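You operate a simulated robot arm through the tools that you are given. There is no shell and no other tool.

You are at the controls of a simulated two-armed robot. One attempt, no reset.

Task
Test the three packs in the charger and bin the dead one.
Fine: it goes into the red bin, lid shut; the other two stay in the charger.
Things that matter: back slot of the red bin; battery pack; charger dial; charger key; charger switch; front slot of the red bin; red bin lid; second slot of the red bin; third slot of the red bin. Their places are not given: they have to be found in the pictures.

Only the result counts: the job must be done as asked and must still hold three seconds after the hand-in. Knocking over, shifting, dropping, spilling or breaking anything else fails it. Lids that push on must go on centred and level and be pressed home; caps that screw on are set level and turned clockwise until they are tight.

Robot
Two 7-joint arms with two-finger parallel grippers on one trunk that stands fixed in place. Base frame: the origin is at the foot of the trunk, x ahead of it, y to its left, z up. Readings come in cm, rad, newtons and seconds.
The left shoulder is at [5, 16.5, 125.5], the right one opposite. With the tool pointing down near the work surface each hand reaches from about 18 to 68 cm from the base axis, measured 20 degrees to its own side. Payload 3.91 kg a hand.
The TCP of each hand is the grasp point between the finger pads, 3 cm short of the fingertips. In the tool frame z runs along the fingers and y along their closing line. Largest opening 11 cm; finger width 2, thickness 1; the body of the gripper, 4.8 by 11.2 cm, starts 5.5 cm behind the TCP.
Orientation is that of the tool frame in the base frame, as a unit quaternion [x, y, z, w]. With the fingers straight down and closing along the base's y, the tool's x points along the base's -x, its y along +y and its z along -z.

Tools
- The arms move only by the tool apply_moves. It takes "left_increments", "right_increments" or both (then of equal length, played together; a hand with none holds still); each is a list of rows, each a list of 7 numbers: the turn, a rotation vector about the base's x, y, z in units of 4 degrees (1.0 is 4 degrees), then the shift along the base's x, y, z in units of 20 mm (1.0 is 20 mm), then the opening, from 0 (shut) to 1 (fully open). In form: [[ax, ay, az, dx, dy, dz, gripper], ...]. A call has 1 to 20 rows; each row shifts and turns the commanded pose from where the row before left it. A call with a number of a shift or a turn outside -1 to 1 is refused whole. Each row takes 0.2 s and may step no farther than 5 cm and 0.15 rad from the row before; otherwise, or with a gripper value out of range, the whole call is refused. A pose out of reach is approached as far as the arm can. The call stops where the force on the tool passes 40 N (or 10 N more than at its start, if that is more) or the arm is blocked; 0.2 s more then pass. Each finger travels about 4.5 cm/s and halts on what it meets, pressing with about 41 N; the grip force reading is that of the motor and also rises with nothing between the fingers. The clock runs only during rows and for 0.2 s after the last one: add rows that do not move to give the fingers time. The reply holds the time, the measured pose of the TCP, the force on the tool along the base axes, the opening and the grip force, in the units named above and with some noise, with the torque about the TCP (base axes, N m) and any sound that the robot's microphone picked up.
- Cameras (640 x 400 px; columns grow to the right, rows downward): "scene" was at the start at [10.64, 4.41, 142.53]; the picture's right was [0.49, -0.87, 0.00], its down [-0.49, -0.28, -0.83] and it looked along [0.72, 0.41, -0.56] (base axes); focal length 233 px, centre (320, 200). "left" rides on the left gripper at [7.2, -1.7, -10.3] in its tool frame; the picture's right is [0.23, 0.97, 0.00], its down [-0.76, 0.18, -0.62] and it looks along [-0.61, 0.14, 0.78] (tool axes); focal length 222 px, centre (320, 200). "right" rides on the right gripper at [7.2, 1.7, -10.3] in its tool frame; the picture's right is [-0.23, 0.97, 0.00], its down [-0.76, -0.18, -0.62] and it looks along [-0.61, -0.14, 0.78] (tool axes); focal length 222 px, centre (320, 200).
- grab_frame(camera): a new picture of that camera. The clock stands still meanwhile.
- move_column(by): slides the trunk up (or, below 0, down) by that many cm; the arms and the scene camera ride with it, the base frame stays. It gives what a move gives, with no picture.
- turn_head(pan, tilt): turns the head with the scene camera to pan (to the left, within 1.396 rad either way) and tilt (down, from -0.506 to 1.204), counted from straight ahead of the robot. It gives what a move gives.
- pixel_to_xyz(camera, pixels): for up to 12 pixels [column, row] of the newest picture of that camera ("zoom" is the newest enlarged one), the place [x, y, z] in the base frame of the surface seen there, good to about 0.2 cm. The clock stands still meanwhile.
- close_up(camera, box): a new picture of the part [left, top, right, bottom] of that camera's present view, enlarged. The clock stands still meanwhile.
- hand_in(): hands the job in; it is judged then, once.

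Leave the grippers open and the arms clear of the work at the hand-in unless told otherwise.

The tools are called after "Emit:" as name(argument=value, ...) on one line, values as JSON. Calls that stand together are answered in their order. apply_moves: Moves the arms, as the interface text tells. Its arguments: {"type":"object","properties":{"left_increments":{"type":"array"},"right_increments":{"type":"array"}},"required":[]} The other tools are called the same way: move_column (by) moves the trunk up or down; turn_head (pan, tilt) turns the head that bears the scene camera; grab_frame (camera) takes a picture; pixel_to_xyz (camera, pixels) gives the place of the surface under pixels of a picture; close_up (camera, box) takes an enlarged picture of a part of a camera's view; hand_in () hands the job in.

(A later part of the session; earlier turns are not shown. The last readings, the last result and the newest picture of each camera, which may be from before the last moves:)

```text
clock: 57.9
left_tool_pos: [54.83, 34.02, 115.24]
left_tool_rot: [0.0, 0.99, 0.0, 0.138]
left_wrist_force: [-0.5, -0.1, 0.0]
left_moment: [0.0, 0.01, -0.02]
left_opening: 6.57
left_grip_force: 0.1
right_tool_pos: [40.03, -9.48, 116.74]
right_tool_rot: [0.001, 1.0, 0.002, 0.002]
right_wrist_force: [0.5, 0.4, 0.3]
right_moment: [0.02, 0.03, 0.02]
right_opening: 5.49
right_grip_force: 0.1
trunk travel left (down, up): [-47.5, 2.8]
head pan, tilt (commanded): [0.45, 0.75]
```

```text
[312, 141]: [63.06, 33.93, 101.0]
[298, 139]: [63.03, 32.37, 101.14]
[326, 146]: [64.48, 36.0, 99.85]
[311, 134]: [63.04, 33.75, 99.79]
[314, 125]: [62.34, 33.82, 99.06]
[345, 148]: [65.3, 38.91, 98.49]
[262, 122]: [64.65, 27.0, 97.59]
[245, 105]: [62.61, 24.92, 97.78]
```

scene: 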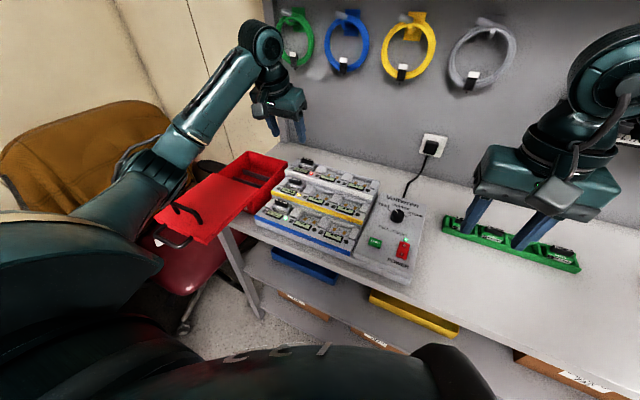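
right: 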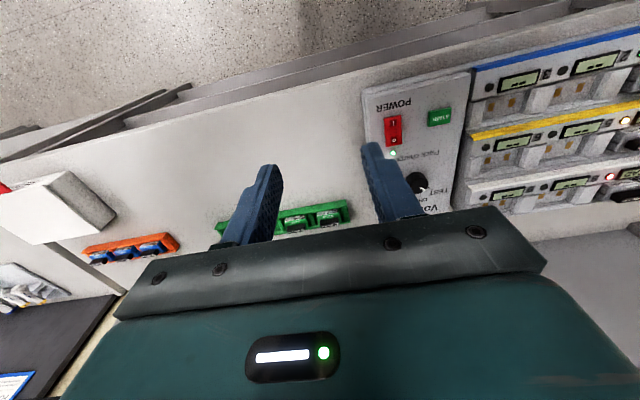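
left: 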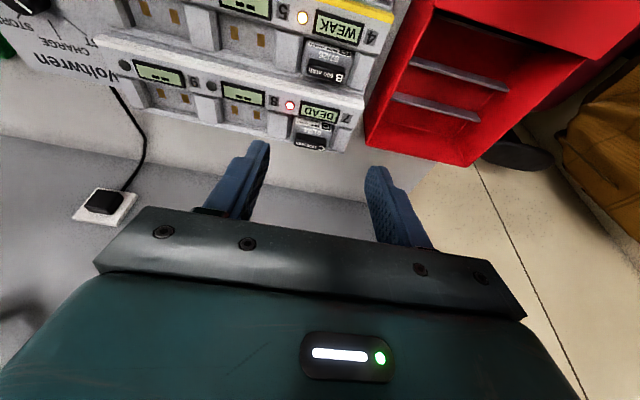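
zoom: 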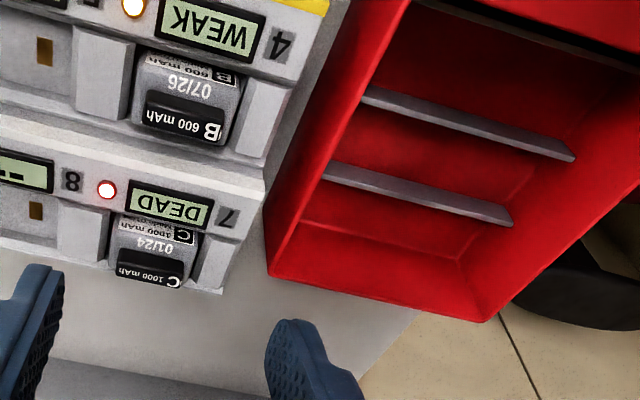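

The elbow is at z≈119, well clear. Slots seen so far are all empty. I move above pack C: TCP to about (62.9, 33.65, 108) with the 16° forward tilt, opening 5.5 cm.

Emit:
apply_moves(left_increments=[[0, 0, 0, 0.81, -0.037, -0.72, 0.5], [0, 0, 0, 0.81, -0.037, -0.72, 0.5], [0, 0, 0, 0.81, -0.037, -0.72, 0.5], [0, 0, 0, 0.81, -0.037, -0.72, 0.5], [0, 0, 0, 0.81, -0.037, -0.72, 0.5], [0, 0, 0, 0, 0, 0, 0.5]])

Emit:
grab_frame(camera="left")

Emit:
close_up(camera="scene", box=[250, 120, 360, 200])

```text
clock: 59.3
left_tool_pos: [63.02, 33.44, 108.01]
left_tool_rot: [0.0, 0.99, 0.0, 0.14]
left_wrist_force: [0.5, 0.1, 0.5]
left_moment: [0.03, -0.04, 0.0]
left_opening: 5.51
left_grip_force: 0.0
right_tool_pos: [39.97, -9.45, 116.9]
right_tool_rot: [0.0, 1.0, 0.002, 0.003]
right_wrist_force: [-0.1, 0.2, 0.9]
right_moment: [0.03, -0.01, 0.0]
right_opening: 5.51
right_grip_force: 0.0
trunk travel left (down, up): [-47.5, 2.8]
head pan, tilt (commanded): [0.45, 0.75]
```

```text
taken
```

left: 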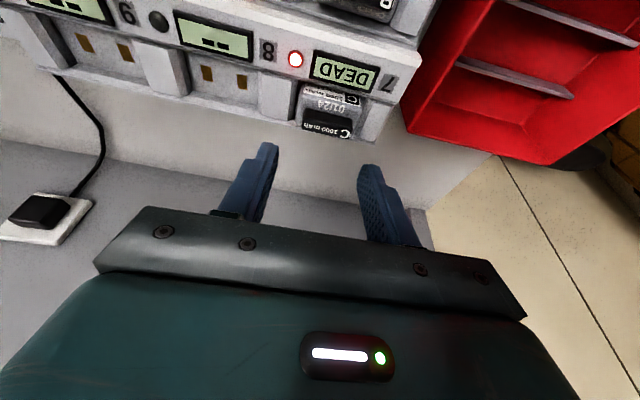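

```text
5.00 times, centred on (305, 160) of scene
```

zoom: 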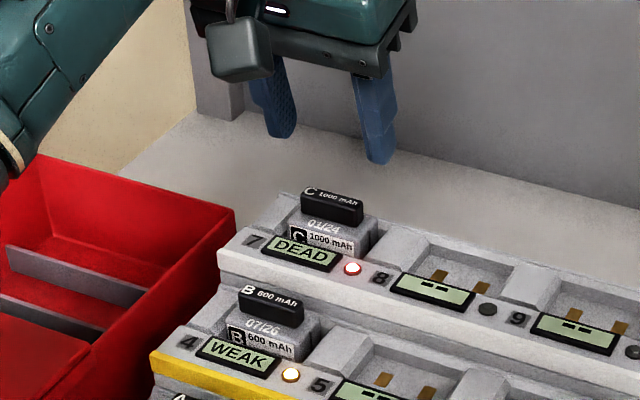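

Reached. I zoom in the left camera on pack C to fix cap centre exactly.

Emit:
close_up(camera="left", box=[260, 60, 400, 150])

Emit:
pixel_to_xyz(camera="zoom", pixels=[[200, 225], [195, 265], [410, 250], [415, 300], [300, 250], [300, 280], [190, 240], [420, 260], [310, 205], [210, 160], [440, 200], [300, 110]])

```text
4.44 times, centred on (330, 105) of left
```

zoom: 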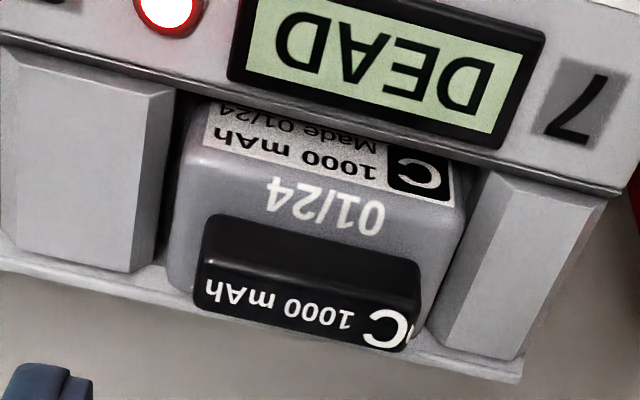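

```text
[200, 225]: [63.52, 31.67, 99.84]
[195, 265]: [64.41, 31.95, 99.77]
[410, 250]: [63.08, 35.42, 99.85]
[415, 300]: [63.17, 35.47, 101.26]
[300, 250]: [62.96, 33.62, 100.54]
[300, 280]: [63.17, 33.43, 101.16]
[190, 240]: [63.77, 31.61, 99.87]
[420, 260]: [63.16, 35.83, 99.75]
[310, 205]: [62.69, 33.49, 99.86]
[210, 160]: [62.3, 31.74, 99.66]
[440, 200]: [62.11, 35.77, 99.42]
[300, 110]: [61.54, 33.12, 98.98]
```

Emit:
pixel_to_xyz(camera="zoom", pixels=[[230, 300], [300, 315], [300, 325], [380, 340], [205, 295], [405, 345], [195, 105], [185, 290], [420, 330], [120, 262], [450, 340], [150, 290]])

```text
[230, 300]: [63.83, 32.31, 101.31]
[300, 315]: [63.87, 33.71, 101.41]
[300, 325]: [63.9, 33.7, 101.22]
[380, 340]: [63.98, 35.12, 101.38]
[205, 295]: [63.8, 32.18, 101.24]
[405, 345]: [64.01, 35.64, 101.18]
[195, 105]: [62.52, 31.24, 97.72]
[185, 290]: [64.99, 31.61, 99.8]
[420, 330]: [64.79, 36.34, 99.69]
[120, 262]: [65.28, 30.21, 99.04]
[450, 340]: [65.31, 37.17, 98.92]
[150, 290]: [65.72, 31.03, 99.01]
```

Cap centre ≈(63.6, 33.7), top 101.3. I lower so the fingertips come to z≈100.35 on both sides of the cap.

Emit:
apply_moves(left_increments=[[0, 0, 0, -0.11, 0.12, -0.7, 0.5], [0, 0, 0, 0, 0, -0.7, 0.5], [0, 0, 0, 0, 0, -0.6, 0.5], [0, 0, 0, 0, 0, -0.35, 0.5], [0, 0, 0, 0, 0, 0, 0.5]])

Emit:
close_up(camera="left", box=[200, 90, 440, 230])

Emit:
close_up(camera="scene", box=[275, 130, 345, 180])

```text
clock: 60.5
left_tool_pos: [62.76, 33.66, 103.28]
left_tool_rot: [0.0, 0.99, 0.0, 0.139]
left_wrist_force: [0.4, 0.5, 0.0]
left_moment: [0.01, 0.0, -0.03]
left_opening: 5.49
left_grip_force: 0.0
right_tool_pos: [40.11, -9.41, 116.85]
right_tool_rot: [0.0, 1.0, 0.002, 0.003]
right_wrist_force: [-0.7, 0.9, 0.1]
right_moment: [-0.01, 0.0, 0.0]
right_opening: 5.51
right_grip_force: 0.0
trunk travel left (down, up): [-47.5, 2.8]
head pan, tilt (commanded): [0.45, 0.75]
```

```text
2.67 times, centred on (320, 160) of left
```

zoom: 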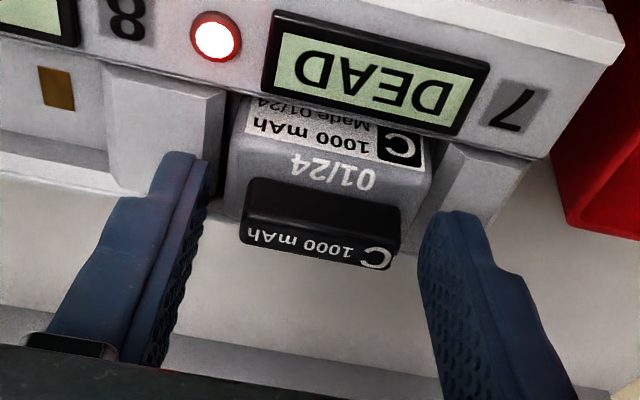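

```text
8.00 times, centred on (310, 155) of scene
```

zoom: 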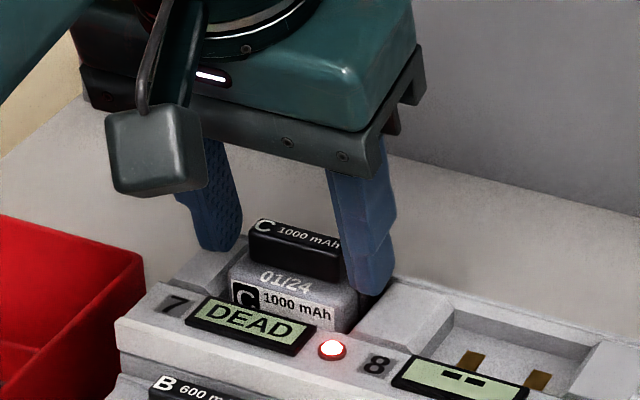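

The fingers flank the cap. I close on it.

Emit:
apply_moves(left_increments=[[0, 0, 0, 0, 0, 0, 0.4], [0, 0, 0, 0, 0, 0, 0.34], [0, 0, 0, 0, 0, 0, 0.28], [0, 0, 0, 0, 0, 0, 0.2], [0, 0, 0, 0, 0, 0, 0.2], [0, 0, 0, 0, 0, 0, 0.2]])

Emit:
close_up(camera="left", box=[200, 90, 440, 230])

Emit:
close_up(camera="scene", box=[275, 130, 345, 180])

```text
clock: 61.9
left_tool_pos: [62.79, 33.67, 103.21]
left_tool_rot: [0.0, 0.99, 0.0, 0.139]
left_wrist_force: [-0.3, 0.2, -0.2]
left_moment: [-0.04, -0.01, -0.03]
left_opening: 3.92
left_grip_force: 41.2
right_tool_pos: [40.08, -9.29, 116.84]
right_tool_rot: [0.0, 1.0, 0.003, 0.002]
right_wrist_force: [0.6, -0.1, -0.5]
right_moment: [-0.01, -0.03, 0.0]
right_opening: 5.52
right_grip_force: 0.0
trunk travel left (down, up): [-47.5, 2.8]
head pan, tilt (commanded): [0.45, 0.75]
```

```text
2.67 times, centred on (320, 160) of left
```

zoom: 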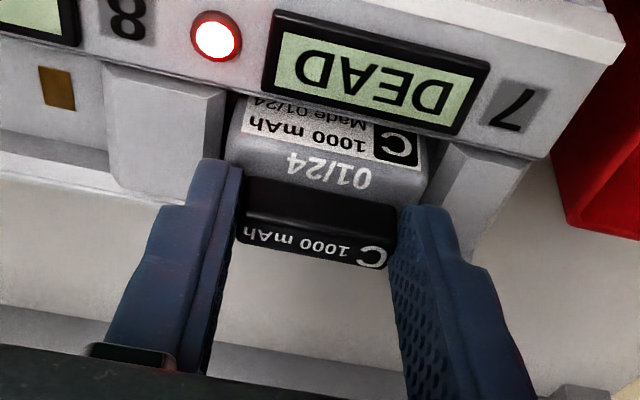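

```text
8.00 times, centred on (310, 155) of scene
```

zoom: 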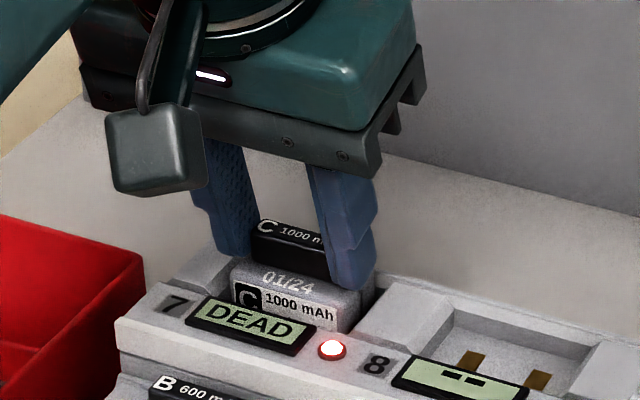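

The cap is gripped (opening 3.9). I lift straight up slowly.

Emit:
apply_moves(left_increments=[[0, 0, 0, 0, 0, 0.1, 0.2], [0, 0, 0, 0, 0, 0.1, 0.2], [0, 0, 0, 0, 0, 0.1, 0.2], [0, 0, 0, 0, 0, 0.1, 0.2], [0, 0, 0, 0, 0, 0.15, 0.2], [0, 0, 0, 0, 0, 0.2, 0.2], [0, 0, 0, 0, 0, 0.25, 0.2]])

Emit:
close_up(camera="scene", box=[275, 130, 345, 180])

```text
clock: 63.5
left_tool_pos: [62.93, 33.75, 105.33]
left_tool_rot: [0.0, 0.99, 0.0, 0.14]
left_wrist_force: [0.0, 0.3, -1.2]
left_moment: [0.03, 0.03, 0.01]
left_opening: 3.9
left_grip_force: 41.4
right_tool_pos: [40.08, -9.44, 116.93]
right_tool_rot: [0.0, 1.0, 0.003, 0.002]
right_wrist_force: [0.0, -0.5, 0.3]
right_moment: [0.02, 0.0, 0.02]
right_opening: 5.5
right_grip_force: 0.0
trunk travel left (down, up): [-47.5, 2.8]
head pan, tilt (commanded): [0.45, 0.75]
```

```text
8.00 times, centred on (310, 155) of scene
```

zoom: 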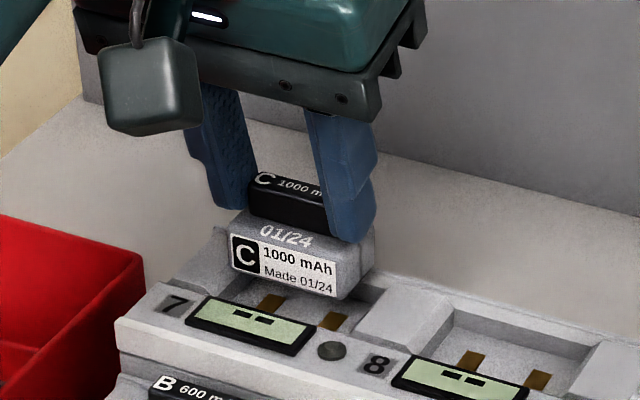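

Pack C is free and level. I raise a bit more, then carry it over the bin's third slot (centre x≈57.3, y≈49).

Emit:
apply_moves(left_increments=[[0, 0, 0, 0, 0, 0.6, 0.2], [0, 0, 0, 0, 0, 0.6, 0.2], [0, 0, 0, 0, 0, 0.6, 0.2], [0, 0, 0, -0.38, 0.9, 0, 0.2], [0, 0, 0, -0.38, 0.95, 0, 0.2], [0, 0, 0, -0.38, 0.95, 0, 0.2], [0, 0, 0, -0.38, 0.95, 0, 0.2], [0, 0, 0, -0.38, 0.95, 0, 0.2], [0, 0, 0, -0.38, 0.95, 0, 0.2], [0, 0, 0, -0.38, 0.95, 0, 0.2], [0, 0, 0, -0.4, 0.95, 0, 0.2], [0, 0, 0, 0, 0, 0, 0.2]])

Emit:
grab_frame(camera="left")

Emit:
grab_frame(camera="scene")

Emit:
close_up(camera="scene", box=[160, 110, 320, 210])

```text
clock: 66.1
left_tool_pos: [56.64, 49.01, 108.85]
left_tool_rot: [0.0, 0.99, 0.0, 0.139]
left_wrist_force: [0.0, -0.5, -1.5]
left_moment: [0.0, 0.0, -0.03]
left_opening: 3.93
left_grip_force: 41.1
right_tool_pos: [40.0, -9.5, 116.81]
right_tool_rot: [0.0, 1.0, 0.002, 0.004]
right_wrist_force: [0.2, 0.5, 0.3]
right_moment: [0.01, -0.01, -0.01]
right_opening: 5.48
right_grip_force: 0.0
trunk travel left (down, up): [-47.5, 2.8]
head pan, tilt (commanded): [0.45, 0.75]
```

```text
taken
```

left: 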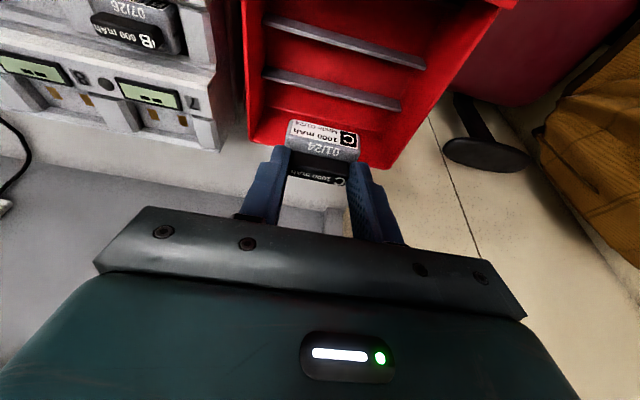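

```text
taken
```

scene: 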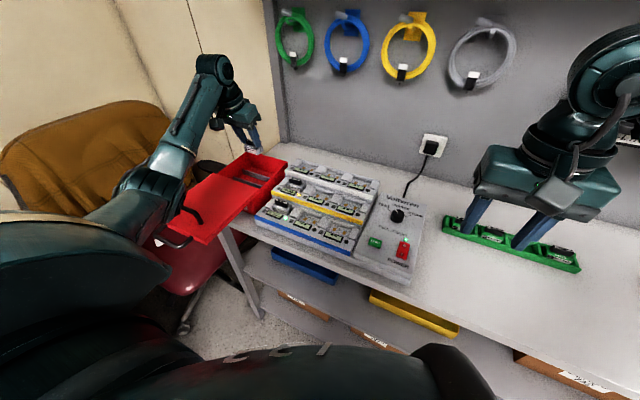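

```text
4.00 times, centred on (240, 160) of scene
```

zoom: 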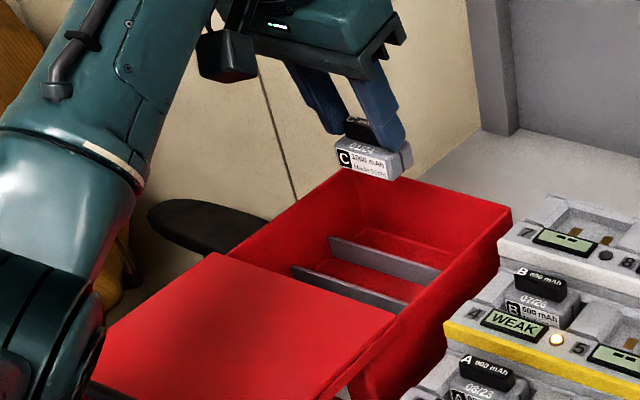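

Pack C hangs over the bin. I measure dividers from the left camera, the pack's lower edges, and the elbow height.

Emit:
pixel_to_xyz(camera="left", pixels=[[300, 78], [350, 92], [300, 30], [380, 52], [300, 110], [320, 70], [290, 135], [355, 145], [330, 122], [256, 60], [325, 55]])

Emit:
pixel_to_xyz(camera="scene", pixels=[[165, 190], [150, 200], [180, 170], [130, 215], [175, 195], [160, 225]])

Emit:
close_up(camera="left", box=[230, 0, 450, 200])

```text
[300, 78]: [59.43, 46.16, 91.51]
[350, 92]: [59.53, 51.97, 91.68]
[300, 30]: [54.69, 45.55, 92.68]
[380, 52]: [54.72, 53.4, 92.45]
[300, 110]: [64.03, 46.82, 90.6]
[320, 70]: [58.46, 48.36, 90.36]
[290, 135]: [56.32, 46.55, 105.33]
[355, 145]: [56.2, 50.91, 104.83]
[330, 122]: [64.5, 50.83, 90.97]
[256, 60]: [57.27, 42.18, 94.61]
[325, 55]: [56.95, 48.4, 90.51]
```

```text
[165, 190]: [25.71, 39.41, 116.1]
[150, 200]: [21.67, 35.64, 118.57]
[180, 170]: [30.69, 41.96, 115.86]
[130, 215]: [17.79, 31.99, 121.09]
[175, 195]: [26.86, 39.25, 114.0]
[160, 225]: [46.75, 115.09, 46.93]
```

```text
2.00 times, centred on (340, 100) of left
```

zoom: 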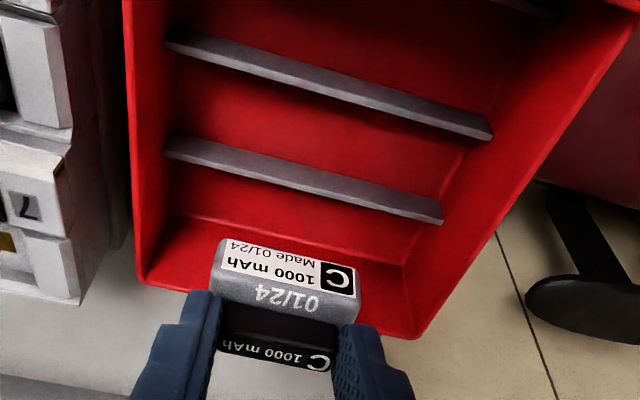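

I check the hanging pack's size: close-up in the scene camera.

Emit:
close_up(camera="scene", box=[232, 132, 272, 162])

Emit:
pixel_to_xyz(camera="zoom", pixels=[[225, 200], [225, 240], [225, 270], [330, 290], [390, 300], [390, 260], [440, 260], [450, 300], [300, 180], [300, 230], [200, 260], [330, 330]])

```text
13.33 times, centred on (252, 147) of scene
```

zoom: 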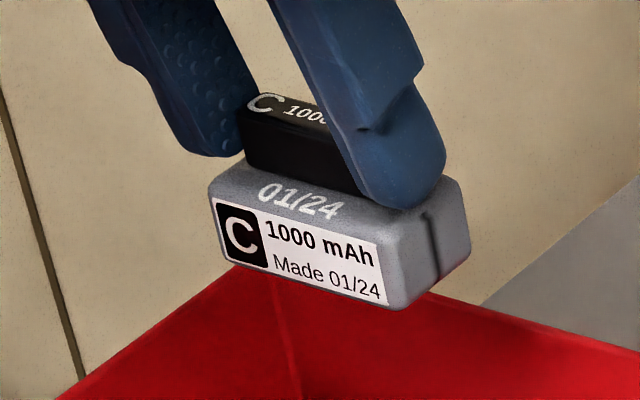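

```text
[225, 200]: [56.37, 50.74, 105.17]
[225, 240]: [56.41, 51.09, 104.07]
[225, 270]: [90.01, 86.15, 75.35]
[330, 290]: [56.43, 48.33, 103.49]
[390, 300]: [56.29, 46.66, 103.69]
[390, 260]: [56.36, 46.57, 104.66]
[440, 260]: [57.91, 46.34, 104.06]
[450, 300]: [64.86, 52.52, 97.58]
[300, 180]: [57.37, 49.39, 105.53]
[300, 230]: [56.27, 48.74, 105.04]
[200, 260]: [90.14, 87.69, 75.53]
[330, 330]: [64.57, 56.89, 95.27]
```

Pack body spans x≈56.35–59.3, y 46.4–51.3, bottom z≈103.3. I shift -0.5 cm in x and lower 11.6 cm.

Emit:
apply_moves(left_increments=[[0, 0, 0, -0.25, 0, 0, 0.2], [0, 0, 0, 0, 0, -0.6, 0.2], [0, 0, 0, 0, 0, -0.6, 0.2], [0, 0, 0, 0, 0, -0.6, 0.2], [0, 0, 0, 0, 0, -0.6, 0.2], [0, 0, 0, 0, 0, -0.6, 0.2], [0, 0, 0, 0, 0, -0.6, 0.2], [0, 0, 0, 0, 0, -0.6, 0.2], [0, 0, 0, 0, 0, -0.5, 0.2], [0, 0, 0, 0, 0, -0.4, 0.2], [0, 0, 0, 0, 0, -0.3, 0.2], [0, 0, 0, 0, 0, -0.3, 0.2], [0, 0, 0, 0, 0, -0.1, 0.2]])

Emit:
close_up(camera="left", box=[220, 20, 460, 220])

Emit:
close_up(camera="scene", box=[190, 120, 310, 200])

```text
clock: 68.9
left_tool_pos: [56.14, 48.78, 97.16]
left_tool_rot: [0.0, 0.99, 0.0, 0.139]
left_wrist_force: [0.0, -0.2, -1.4]
left_moment: [-0.02, 0.01, 0.0]
left_opening: 3.94
left_grip_force: 41.3
right_tool_pos: [40.02, -9.45, 116.83]
right_tool_rot: [0.0, 1.0, 0.002, 0.003]
right_wrist_force: [-0.2, 0.4, 0.0]
right_moment: [0.0, 0.0, 0.02]
right_opening: 5.48
right_grip_force: 0.1
trunk travel left (down, up): [-47.5, 2.8]
head pan, tilt (commanded): [0.45, 0.75]
```

```text
2.00 times, centred on (340, 120) of left
```

zoom: 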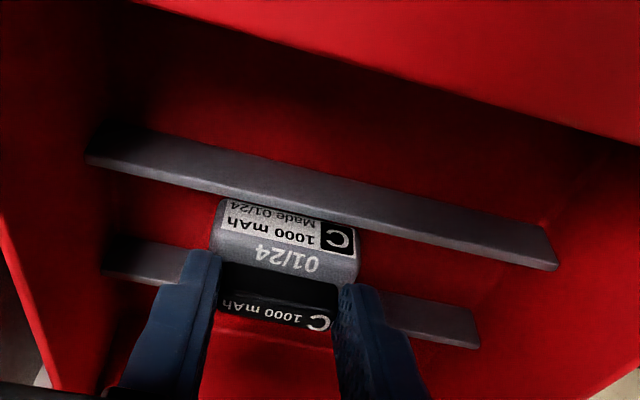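

```text
5.00 times, centred on (250, 160) of scene
```

zoom: 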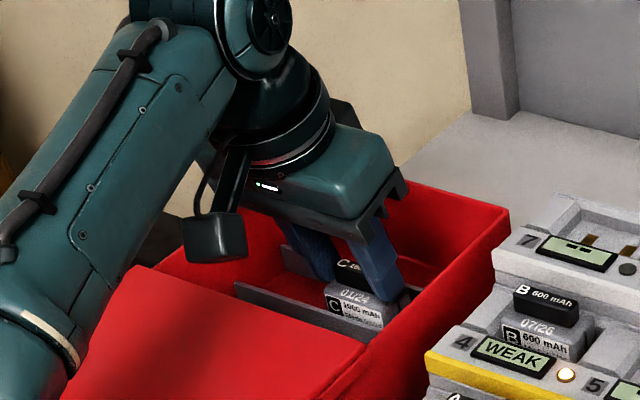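

The pack is between the dividers, about 1 cm above the floor. I lower in small steps until contact.

Emit:
apply_moves(left_increments=[[0, 0, 0, 0, 0, -0.15, 0.2], [0, 0, 0, 0, 0, -0.1, 0.2], [0, 0, 0, 0, 0, -0.1, 0.2], [0, 0, 0, 0, 0, -0.05, 0.2], [0, 0, 0, 0, 0, -0.05, 0.2]])

```text
clock: 70.1
left_tool_pos: [56.29, 48.84, 96.29]
left_tool_rot: [0.0, 0.99, 0.0, 0.14]
left_wrist_force: [-1.0, -0.2, -1.1]
left_moment: [-0.03, -0.03, -0.01]
left_opening: 3.93
left_grip_force: 41.8
right_tool_pos: [39.89, -9.39, 116.87]
right_tool_rot: [0.0, 1.0, 0.003, 0.003]
right_wrist_force: [0.4, 0.7, -1.4]
right_moment: [0.02, 0.0, 0.0]
right_opening: 5.52
right_grip_force: 0.0
trunk travel left (down, up): [-47.5, 2.8]
head pan, tilt (commanded): [0.45, 0.75]
```

No contact yet (force z still -1.1 N). I continue in 0.1 cm steps.

Emit:
apply_moves(left_increments=[[0, 0, 0, 0, 0, -0.05, 0.2], [0, 0, 0, 0, 0, -0.05, 0.2], [0, 0, 0, 0, 0, -0.05, 0.2]])

```text
clock: 70.9
left_tool_pos: [56.2, 48.93, 96.1]
left_tool_rot: [-0.001, 0.99, 0.001, 0.138]
left_wrist_force: [0.0, 0.1, -1.7]
left_moment: [0.01, 0.0, -0.01]
left_opening: 3.92
left_grip_force: 41.3
right_tool_pos: [39.96, -9.39, 116.86]
right_tool_rot: [0.0, 1.0, 0.003, 0.002]
right_wrist_force: [-0.1, 0.2, 0.0]
right_moment: [0.01, 0.01, 0.01]
right_opening: 5.5
right_grip_force: 0.1
trunk travel left (down, up): [-47.5, 2.8]
head pan, tilt (commanded): [0.45, 0.75]
```

Emit:
apply_moves(left_increments=[[0, 0, 0, 0, 0, -0.05, 0.2], [0, 0, 0, 0, 0, -0.05, 0.2]])

Emit:
close_up(camera="left", box=[220, 20, 460, 220])

```text
clock: 71.5
left_tool_pos: [56.16, 48.85, 96.04]
left_tool_rot: [0.0, 0.99, 0.0, 0.141]
left_wrist_force: [-2.1, -0.1, 7.5]
left_moment: [-0.22, 0.17, -0.04]
left_opening: 3.91
left_grip_force: 40.8
right_tool_pos: [39.92, -9.39, 116.78]
right_tool_rot: [0.0, 1.0, 0.003, 0.004]
right_wrist_force: [-0.1, -0.4, 0.3]
right_moment: [0.0, -0.01, 0.01]
right_opening: 5.48
right_grip_force: 0.0
trunk travel left (down, up): [-47.5, 2.8]
head pan, tilt (commanded): [0.45, 0.75]
```

```text
2.00 times, centred on (340, 120) of left
```

zoom: 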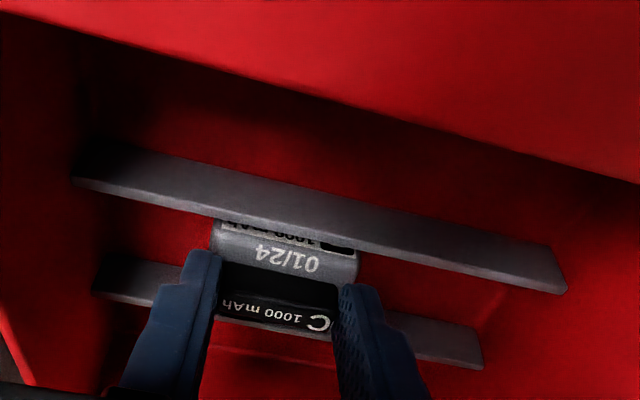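

The pack rests on the floor of the third slot (7.5 N contact). I open the fingers and lift away.

Emit:
apply_moves(left_increments=[[0, 0, 0, 0, 0, 0, 0.42], [0, 0, 0, 0, 0, 0, 0.5], [0, 0, 0, 0, 0, 0, 0.55], [0, 0, 0, 0, 0, 0, 0.55], [0, 0, 0, 0, 0, 0.2, 0.55], [0, 0, 0, 0, 0, 0.5, 0.55], [0, 0, 0, 0, 0, 1, 0.55], [0, 0, 0, 0, 0, 1, 0.55], [0, 0, 0, 0, 0, 1, 0.55], [0, 0, 0, 0, 0, 1, 0.55], [0, 0, 0, 0, 0, 1, 0.55], [0, 0, 0, 0, 0, 1, 0.55]])

Emit:
grab_frame(camera="left")

Emit:
close_up(camera="scene", box=[190, 120, 310, 200])

```text
clock: 74.1
left_tool_pos: [56.14, 48.85, 109.57]
left_tool_rot: [0.0, 0.99, 0.001, 0.139]
left_wrist_force: [0.6, -0.2, -0.9]
left_moment: [0.02, 0.02, 0.0]
left_opening: 6.05
left_grip_force: 0.1
right_tool_pos: [40.01, -9.32, 116.9]
right_tool_rot: [0.0, 1.0, 0.003, 0.003]
right_wrist_force: [-0.1, 0.0, -0.6]
right_moment: [-0.02, -0.02, 0.03]
right_opening: 5.51
right_grip_force: 0.1
trunk travel left (down, up): [-47.5, 2.8]
head pan, tilt (commanded): [0.45, 0.75]
```

```text
taken
```

left: 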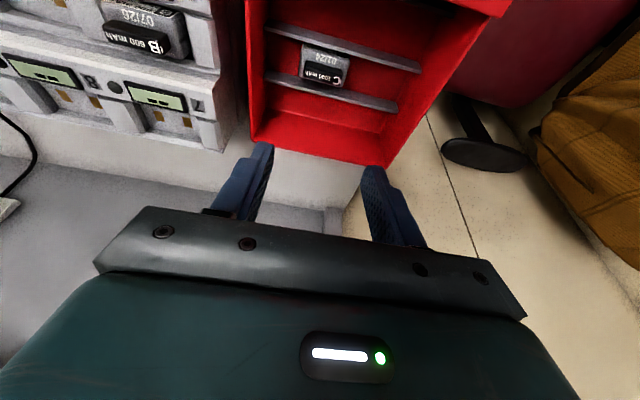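

```text
5.00 times, centred on (250, 160) of scene
```

zoom: 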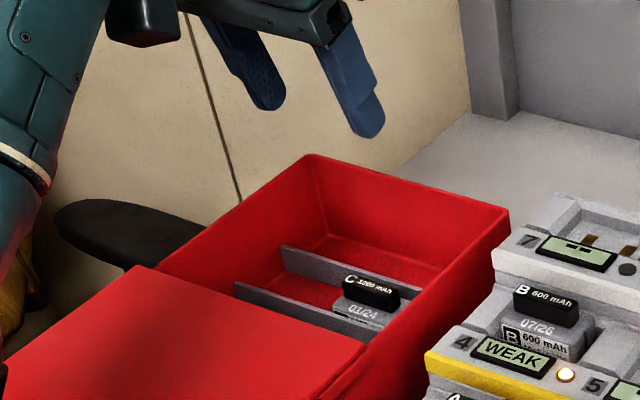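

Pack C sits level in the third slot. Now I bring the left hand back (tilt removed, fully open) above the front lid handle at (25.9, 50.2).

Emit:
apply_moves(left_increments=[[0, 0, 0, -0.945, 0.042, 0.06, 1], [0, 0, 0, -0.945, 0.042, 0.06, 1], [0, 0, 0, -0.945, 0.042, 0.06, 1], [0, 1, 0, -0.945, 0.042, 0.06, 1], [0, 1, 0, -0.945, 0.042, 0.06, 1], [0, 1, 0, -0.945, 0.042, 0.06, 1], [0, 1, 0, -0.945, 0.042, 0.06, 1], [0, 0, 0, -0.945, 0.042, 0.06, 1], [0, 0, 0, -0.945, 0.042, 0.06, 1], [0, 0, 0, -0.945, 0.042, 0.06, 1], [0, 0, 0, -0.945, 0.042, 0.06, 1], [0, 0, 0, -0.945, 0.042, 0.06, 1], [0, 0, 0, -0.945, 0.042, 0.06, 1], [0, 0, 0, -0.945, 0.042, 0.06, 1], [0, 0, 0, -0.945, 0.042, 0.06, 1], [0, 0, 0, -0.945, 0.042, 0.06, 1], [0, 0, 0, 0, 0, 0, 1]])

Emit:
grab_frame(camera="left")

Emit:
grab_frame(camera="scene")

```text
clock: 77.7
left_tool_pos: [25.91, 50.09, 111.22]
left_tool_rot: [0.0, 1.0, 0.0, 0.001]
left_wrist_force: [-0.2, -0.3, 0.0]
left_moment: [0.0, 0.01, -0.03]
left_opening: 10.98
left_grip_force: 0.0
right_tool_pos: [40.11, -9.34, 116.85]
right_tool_rot: [0.0, 1.0, 0.002, 0.003]
right_wrist_force: [0.1, 0.2, -0.2]
right_moment: [0.04, -0.01, 0.02]
right_opening: 5.53
right_grip_force: 0.0
trunk travel left (down, up): [-47.5, 2.8]
head pan, tilt (commanded): [0.45, 0.75]
```

```text
taken
```

left: 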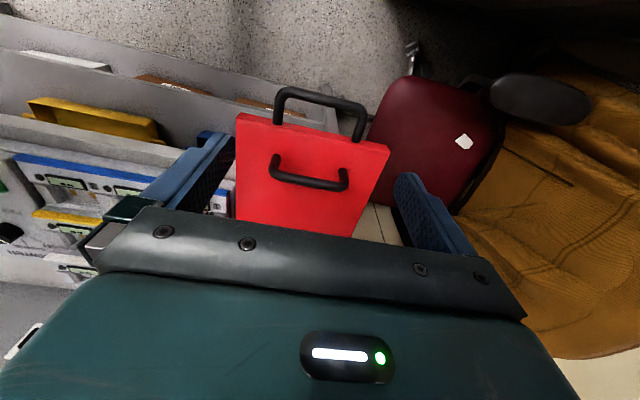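

```text
taken
```

scene: 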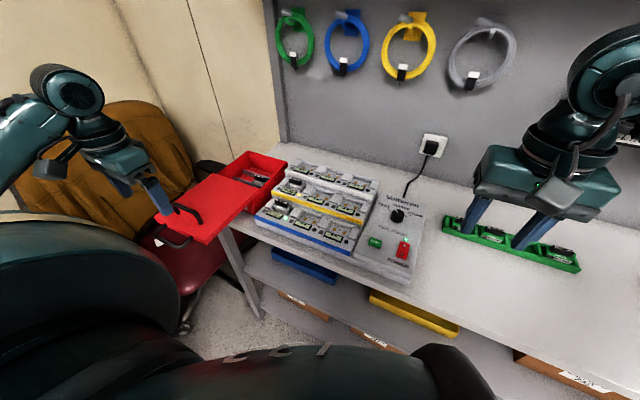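

I measure the handle position here before lowering.

Emit:
pixel_to_xyz(camera="left", pixels=[[278, 108], [276, 118], [362, 125], [320, 97], [350, 103], [290, 92]])

```text
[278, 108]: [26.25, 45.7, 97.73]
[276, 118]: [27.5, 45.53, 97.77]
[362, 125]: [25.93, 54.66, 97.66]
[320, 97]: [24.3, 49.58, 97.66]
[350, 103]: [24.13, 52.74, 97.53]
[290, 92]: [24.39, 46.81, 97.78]
```

The handle is where I left it (bar x≈24.4, y 45.4–54.8). I lower 13.8 cm around it and close on the posts.

Emit:
apply_moves(left_increments=[[0, 0, 0, -0.05, 0.02, -1, 1], [0, 0, 0, 0, 0, -1, 1], [0, 0, 0, 0, 0, -1, 1], [0, 0, 0, 0, 0, -1, 1], [0, 0, 0, 0, 0, -1, 1], [0, 0, 0, 0, 0, -1, 1], [0, 0, 0, 0, 0, -0.9, 1], [0, 0, 0, 0, 0, 0, 1], [0, 0, 0, 0, 0, 0, 0.88], [0, 0, 0, 0, 0, 0, 0.84], [0, 0, 0, 0, 0, 0, 0.8], [0, 0, 0, 0, 0, 0, 0.8]])

Emit:
close_up(camera="left", box=[200, 90, 440, 240])

```text
clock: 80.3
left_tool_pos: [25.85, 50.09, 97.42]
left_tool_rot: [-0.001, 1.0, 0.0, 0.0]
left_wrist_force: [-0.1, 7.4, -0.8]
left_moment: [0.52, -0.19, 0.24]
left_opening: 9.93
left_grip_force: 45.2
right_tool_pos: [39.91, -9.39, 116.91]
right_tool_rot: [-0.001, 1.0, 0.002, 0.003]
right_wrist_force: [-0.6, -0.2, -0.1]
right_moment: [-0.01, 0.02, 0.01]
right_opening: 5.5
right_grip_force: 0.1
trunk travel left (down, up): [-47.5, 2.8]
head pan, tilt (commanded): [0.45, 0.75]
```

```text
2.67 times, centred on (320, 165) of left
```

zoom: 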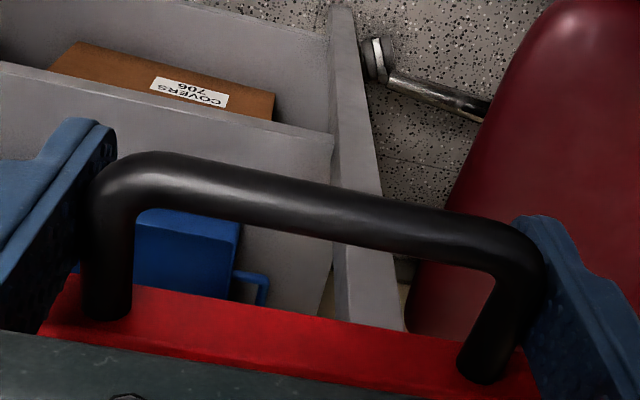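

Held. I push the lid shut: first 12 cm in even steps.

Emit:
apply_moves(left_increments=[[0, 0, 0, 0.3, 0, 0, 0.8], [0, 0, 0, 0.3, 0, 0, 0.8], [0, 0, 0, 0.3, 0, 0, 0.8], [0, 0, 0, 0.3, 0, 0, 0.8], [0, 0, 0, 0.3, 0, 0, 0.8], [0, 0, 0, 0.3, 0, 0, 0.8], [0, 0, 0, 0.3, 0, 0, 0.8], [0, 0, 0, 0.3, 0, 0, 0.8], [0, 0, 0, 0.3, 0, 0, 0.8], [0, 0, 0, 0.3, 0, 0, 0.8], [0, 0, 0, 0.3, 0, 0, 0.8], [0, 0, 0, 0.3, 0, 0, 0.8], [0, 0, 0, 0.3, 0, 0, 0.8], [0, 0, 0, 0.3, 0, 0, 0.8], [0, 0, 0, 0.3, 0, 0, 0.8], [0, 0, 0, 0.3, 0, 0, 0.8], [0, 0, 0, 0.3, 0, 0, 0.8], [0, 0, 0, 0.3, 0, 0, 0.8], [0, 0, 0, 0.3, 0, 0, 0.8], [0, 0, 0, 0.3, 0, 0, 0.8]])

Emit:
close_up(camera="scene", box=[180, 130, 300, 210])

```text
clock: 84.5
left_tool_pos: [38.02, 50.12, 97.3]
left_tool_rot: [0.0, 1.0, 0.0, 0.0]
left_wrist_force: [0.3, 7.6, -4.5]
left_moment: [-0.04, 0.2, 0.07]
left_opening: 9.91
left_grip_force: 45.2
right_tool_pos: [39.95, -9.23, 116.83]
right_tool_rot: [0.0, 1.0, 0.002, 0.003]
right_wrist_force: [-0.1, 0.1, 0.1]
right_moment: [-0.02, 0.03, 0.01]
right_opening: 5.51
right_grip_force: 0.1
trunk travel left (down, up): [-47.5, 2.8]
head pan, tilt (commanded): [0.45, 0.75]
```

```text
5.00 times, centred on (240, 170) of scene
```

zoom: 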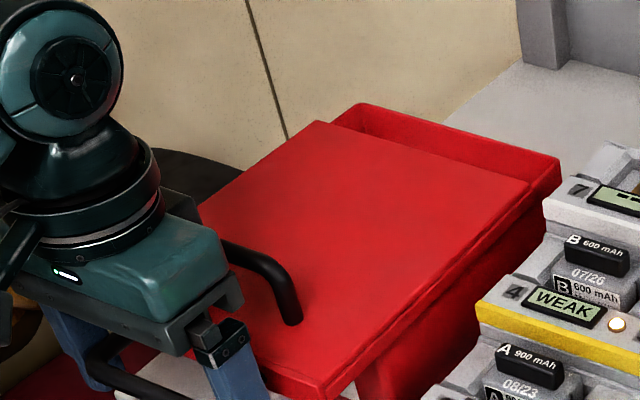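

About 3.8 cm remain. I push 3.4 cm more in 0.2 cm steps.

Emit:
apply_moves(left_increments=[[0, 0, 0, 0.1, 0, 0, 0.8], [0, 0, 0, 0.1, 0, 0, 0.8], [0, 0, 0, 0.1, 0, 0, 0.8], [0, 0, 0, 0.1, 0, 0, 0.8], [0, 0, 0, 0.1, 0, 0, 0.8], [0, 0, 0, 0.1, 0, 0, 0.8], [0, 0, 0, 0.1, 0, 0, 0.8], [0, 0, 0, 0.1, 0, 0, 0.8], [0, 0, 0, 0.1, 0, 0, 0.8], [0, 0, 0, 0.1, 0, 0, 0.8], [0, 0, 0, 0.1, 0, 0, 0.8], [0, 0, 0, 0.1, 0, 0, 0.8], [0, 0, 0, 0.1, 0, 0, 0.8], [0, 0, 0, 0.1, 0, 0, 0.8], [0, 0, 0, 0.1, 0, 0, 0.8], [0, 0, 0, 0.1, 0, 0, 0.8], [0, 0, 0, 0.1, 0, 0, 0.8]])

Emit:
close_up(camera="scene", box=[190, 145, 290, 215])

```text
clock: 88.1
left_tool_pos: [41.27, 50.23, 97.34]
left_tool_rot: [0.0, 1.0, -0.001, 0.0]
left_wrist_force: [-0.1, -4.4, -8.9]
left_moment: [0.24, -0.61, 0.84]
left_opening: 9.91
left_grip_force: 45.0
right_tool_pos: [40.09, -9.5, 116.95]
right_tool_rot: [0.0, 1.0, 0.003, 0.003]
right_wrist_force: [0.4, 1.8, 0.4]
right_moment: [0.0, 0.0, 0.01]
right_opening: 5.49
right_grip_force: 0.0
trunk travel left (down, up): [-47.5, 2.8]
head pan, tilt (commanded): [0.45, 0.75]
```

```text
5.71 times, centred on (240, 180) of scene
```

zoom: 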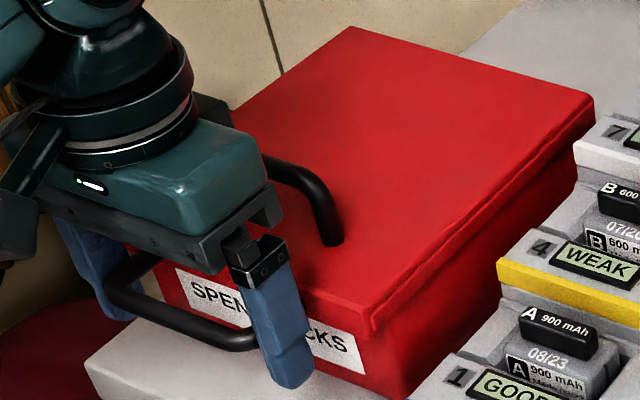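

About half a centimetre left. I push on in 0.1 cm steps and watch the force.

Emit:
apply_moves(left_increments=[[0, 0, 0, 0.05, 0, 0, 0.8], [0, 0, 0, 0.05, 0, 0, 0.8], [0, 0, 0, 0.05, 0, 0, 0.8], [0, 0, 0, 0.05, 0, 0, 0.8]])

Emit:
apply_moves(left_increments=[[0, 0, 0, 0.05, 0, 0, 0.8], [0, 0, 0, 0.05, 0, 0, 0.8]])

Emit:
close_up(camera="scene", box=[190, 145, 290, 215])

```text
clock: 89.1
left_tool_pos: [41.62, 50.11, 97.3]
left_tool_rot: [0.001, 1.0, -0.001, 0.0]
left_wrist_force: [-1.2, -1.4, -9.0]
left_moment: [-0.3, 0.08, 0.16]
left_opening: 9.91
left_grip_force: 45.1
right_tool_pos: [40.2, -9.31, 116.85]
right_tool_rot: [0.0, 1.0, 0.001, 0.002]
right_wrist_force: [0.5, 0.1, -0.3]
right_moment: [0.0, 0.01, 0.01]
right_opening: 5.48
right_grip_force: 0.0
trunk travel left (down, up): [-47.5, 2.8]
head pan, tilt (commanded): [0.45, 0.75]
```

```text
clock: 89.7
left_tool_pos: [41.81, 50.09, 97.29]
left_tool_rot: [0.0, 1.0, -0.002, -0.001]
left_wrist_force: [-0.1, -0.5, -9.6]
left_moment: [-0.38, 0.55, -0.04]
left_opening: 9.95
left_grip_force: 44.9
right_tool_pos: [40.12, -9.4, 116.85]
right_tool_rot: [-0.001, 1.0, 0.002, 0.002]
right_wrist_force: [0.6, -0.4, -0.5]
right_moment: [0.03, 0.03, 0.01]
right_opening: 5.51
right_grip_force: 0.0
trunk travel left (down, up): [-47.5, 2.8]
head pan, tilt (commanded): [0.45, 0.75]
```

```text
5.71 times, centred on (240, 180) of scene
```

zoom: 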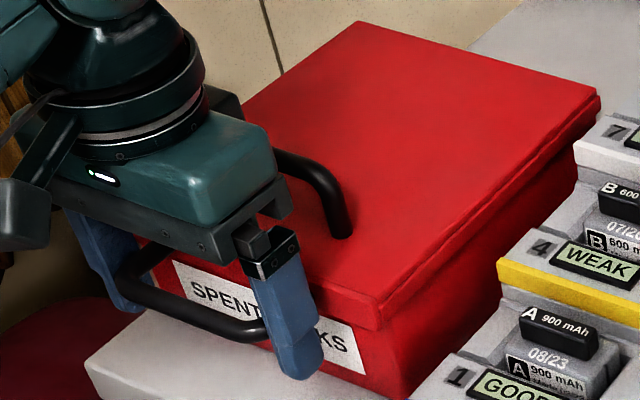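

Nearly there (earlier shut image had the lid corner at (600,92)); no stop felt yet. I push 0.1 cm at a time.

Emit:
apply_moves(left_increments=[[0, 0, 0, 0.05, 0, 0, 0.8], [0, 0, 0, 0, 0, 0, 0.8]])

Emit:
apply_moves(left_increments=[[0, 0, 0, 0.05, 0, 0, 0.8], [0, 0, 0, 0, 0, 0, 0.8]])

Emit:
close_up(camera="scene", box=[190, 145, 290, 215])

```text
clock: 90.3
left_tool_pos: [42.04, 50.15, 97.29]
left_tool_rot: [0.0, 1.0, 0.001, 0.0]
left_wrist_force: [-0.1, -3.3, -7.3]
left_moment: [-0.03, 0.74, 0.04]
left_opening: 9.9
left_grip_force: 44.6
right_tool_pos: [40.08, -9.38, 116.85]
right_tool_rot: [0.0, 1.0, 0.003, 0.002]
right_wrist_force: [-0.6, -0.7, -0.4]
right_moment: [0.0, -0.01, 0.0]
right_opening: 5.49
right_grip_force: 0.1
trunk travel left (down, up): [-47.5, 2.8]
head pan, tilt (commanded): [0.45, 0.75]
```

```text
clock: 90.9
left_tool_pos: [42.07, 50.24, 97.36]
left_tool_rot: [0.0, 1.0, 0.0, 0.0]
left_wrist_force: [-2.1, -4.7, -8.7]
left_moment: [0.18, 0.12, 0.19]
left_opening: 9.92
left_grip_force: 45.3
right_tool_pos: [40.1, -9.43, 116.88]
right_tool_rot: [0.001, 1.0, 0.003, 0.002]
right_wrist_force: [-0.7, 0.1, 0.7]
right_moment: [0.01, 0.01, -0.01]
right_opening: 5.49
right_grip_force: 0.0
trunk travel left (down, up): [-47.5, 2.8]
head pan, tilt (commanded): [0.45, 0.75]
```

```text
5.71 times, centred on (240, 180) of scene
```

zoom: 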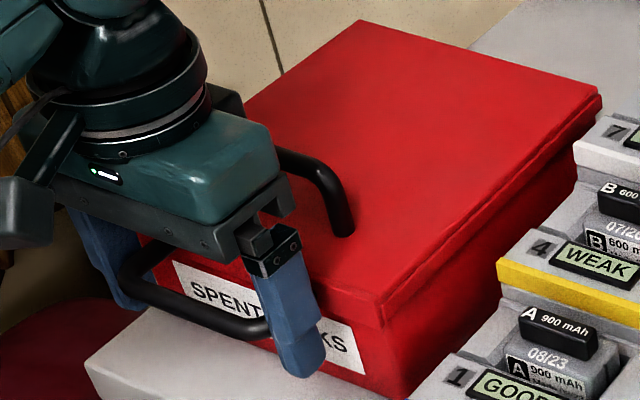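

Force just begins (-2 N). I push a little more to seat the lid against its stop.

Emit:
apply_moves(left_increments=[[0, 0, 0, 0.05, 0, 0, 0.8], [0, 0, 0, 0, 0, 0, 0.8]])

Emit:
apply_moves(left_increments=[[0, 0, 0, 0.05, 0, 0, 0.8], [0, 0, 0, 0, 0, 0, 0.8]])

```text
clock: 91.5
left_tool_pos: [42.12, 50.13, 97.36]
left_tool_rot: [0.0, 1.0, 0.001, 0.0]
left_wrist_force: [-10.2, -5.2, -8.2]
left_moment: [0.08, -0.71, 0.22]
left_opening: 9.92
left_grip_force: 45.0
right_tool_pos: [39.97, -9.35, 116.83]
right_tool_rot: [0.001, 1.0, 0.003, 0.003]
right_wrist_force: [0.0, -0.4, 0.3]
right_moment: [0.01, 0.02, -0.04]
right_opening: 5.53
right_grip_force: 0.0
trunk travel left (down, up): [-47.5, 2.8]
head pan, tilt (commanded): [0.45, 0.75]
```

```text
clock: 92.1
left_tool_pos: [41.9, 50.12, 97.29]
left_tool_rot: [0.0, 1.0, 0.0, -0.001]
left_wrist_force: [-17.1, -5.3, -8.2]
left_moment: [-0.14, -0.15, 0.13]
left_opening: 9.92
left_grip_force: 44.7
right_tool_pos: [39.94, -9.43, 116.86]
right_tool_rot: [0.0, 1.0, 0.002, 0.003]
right_wrist_force: [0.1, 0.3, 0.1]
right_moment: [0.03, 0.03, 0.03]
right_opening: 5.49
right_grip_force: 0.0
trunk travel left (down, up): [-47.5, 2.8]
head pan, tilt (commanded): [0.45, 0.75]
```

The lid is against its stop (17 N, no movement). I open the fingers and lift away.

Emit:
apply_moves(left_increments=[[0, 0, 0, 0, 0, 0, 1], [0, 0, 0, 0, 0, 0, 1], [0, 0, 0, 0, 0, 0, 1], [0, 0, 0, 0, 0, 0.5, 1], [0, 0, 0, 0, 0, 1, 1], [0, 0, 0, 0, 0, 1, 1], [0, 0, 0, 0, 0, 1, 1], [0, 0, 0, 0, 0, 1, 1], [0, 0, 0, 0, 0, 1, 1], [0, 0, 0, 0, 0, 1, 1], [0, 0, 0, -0.8, -0.5, 1, 1], [0, 0, 0, -0.8, -0.5, 1, 1], [0, 0, 0, -0.8, -0.5, 1, 1], [0, 0, 0, -0.8, -0.5, 0.5, 1], [0, 0, 0, -0.8, -0.5, 0.5, 1]])

Emit:
grab_frame(camera="scene")

Emit:
close_up(camera="scene", box=[190, 145, 290, 215])

Emit:
pixel_to_xyz(camera="zoom", pixels=[[592, 94], [600, 112], [380, 325], [360, 24], [340, 230], [360, 370], [400, 380], [345, 350]])

```text
clock: 95.3
left_tool_pos: [34.13, 45.13, 118.41]
left_tool_rot: [0.0, 1.0, 0.0, 0.0]
left_wrist_force: [-0.7, -0.4, 0.0]
left_moment: [0.03, -0.03, 0.02]
left_opening: 11.0
left_grip_force: 0.1
right_tool_pos: [40.11, -9.41, 116.8]
right_tool_rot: [0.0, 1.0, 0.002, 0.004]
right_wrist_force: [0.5, -0.5, 0.6]
right_moment: [-0.01, 0.03, 0.0]
right_opening: 5.5
right_grip_force: 0.0
trunk travel left (down, up): [-47.5, 2.8]
head pan, tilt (commanded): [0.45, 0.75]
```

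```text
taken
```

scene: 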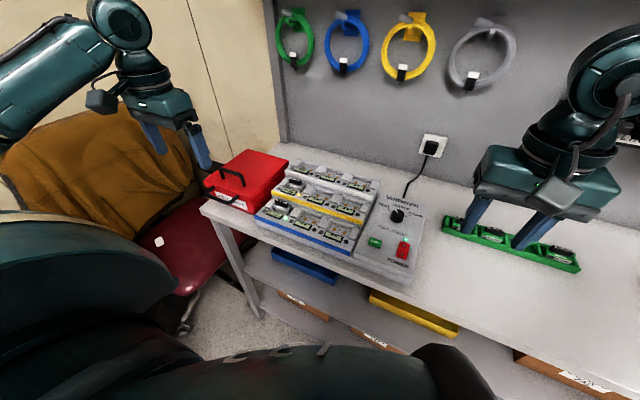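

```text
5.71 times, centred on (240, 180) of scene
```

zoom: 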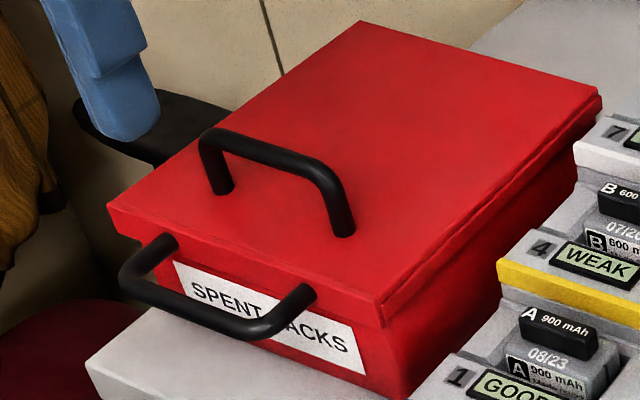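

```text
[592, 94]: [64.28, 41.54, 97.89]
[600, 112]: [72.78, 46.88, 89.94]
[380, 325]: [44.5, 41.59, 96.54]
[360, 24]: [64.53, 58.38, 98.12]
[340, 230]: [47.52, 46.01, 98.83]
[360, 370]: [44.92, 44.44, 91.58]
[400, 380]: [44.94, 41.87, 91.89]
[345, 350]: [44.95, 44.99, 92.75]
```

I compare with the initial shut picture by taking the identical close-up box.

Emit:
close_up(camera="scene", box=[190, 140, 300, 220])

Emit:
pixel_to_xyz(camera="zoom", pixels=[[330, 47], [535, 108], [345, 288], [118, 205], [205, 190], [315, 228], [200, 145], [300, 185], [250, 162], [345, 368], [190, 308], [385, 300]])

Emit:
close_up(camera="scene", box=[258, 145, 298, 175])

```text
5.00 times, centred on (245, 180) of scene
```

zoom: 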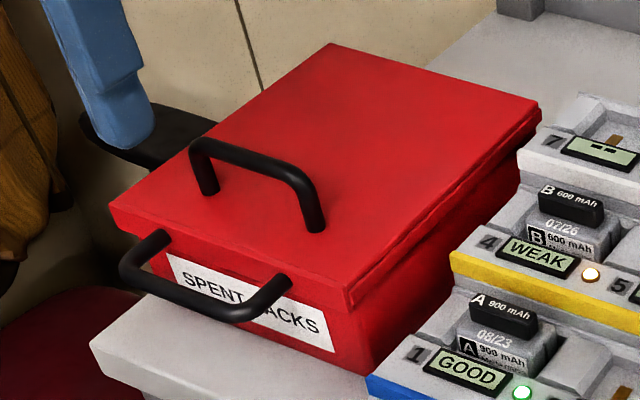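

```text
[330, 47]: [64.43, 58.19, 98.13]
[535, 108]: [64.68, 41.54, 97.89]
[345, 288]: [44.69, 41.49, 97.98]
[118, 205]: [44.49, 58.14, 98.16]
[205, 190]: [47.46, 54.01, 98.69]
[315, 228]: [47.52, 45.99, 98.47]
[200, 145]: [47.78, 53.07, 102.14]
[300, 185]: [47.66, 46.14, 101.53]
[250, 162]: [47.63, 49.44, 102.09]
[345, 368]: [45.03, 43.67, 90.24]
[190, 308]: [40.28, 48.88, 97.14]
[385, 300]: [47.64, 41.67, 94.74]
```

```text
13.33 times, centred on (278, 160) of scene
```

zoom: 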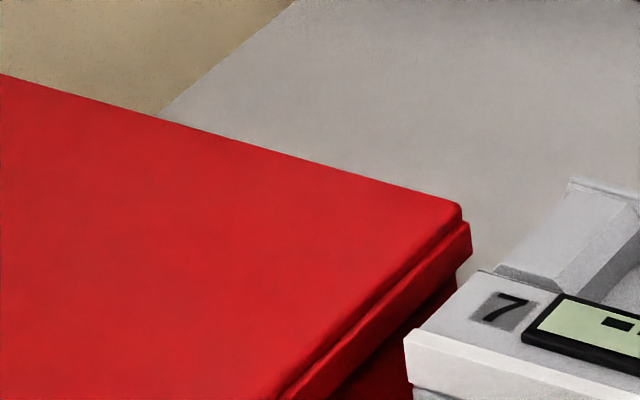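

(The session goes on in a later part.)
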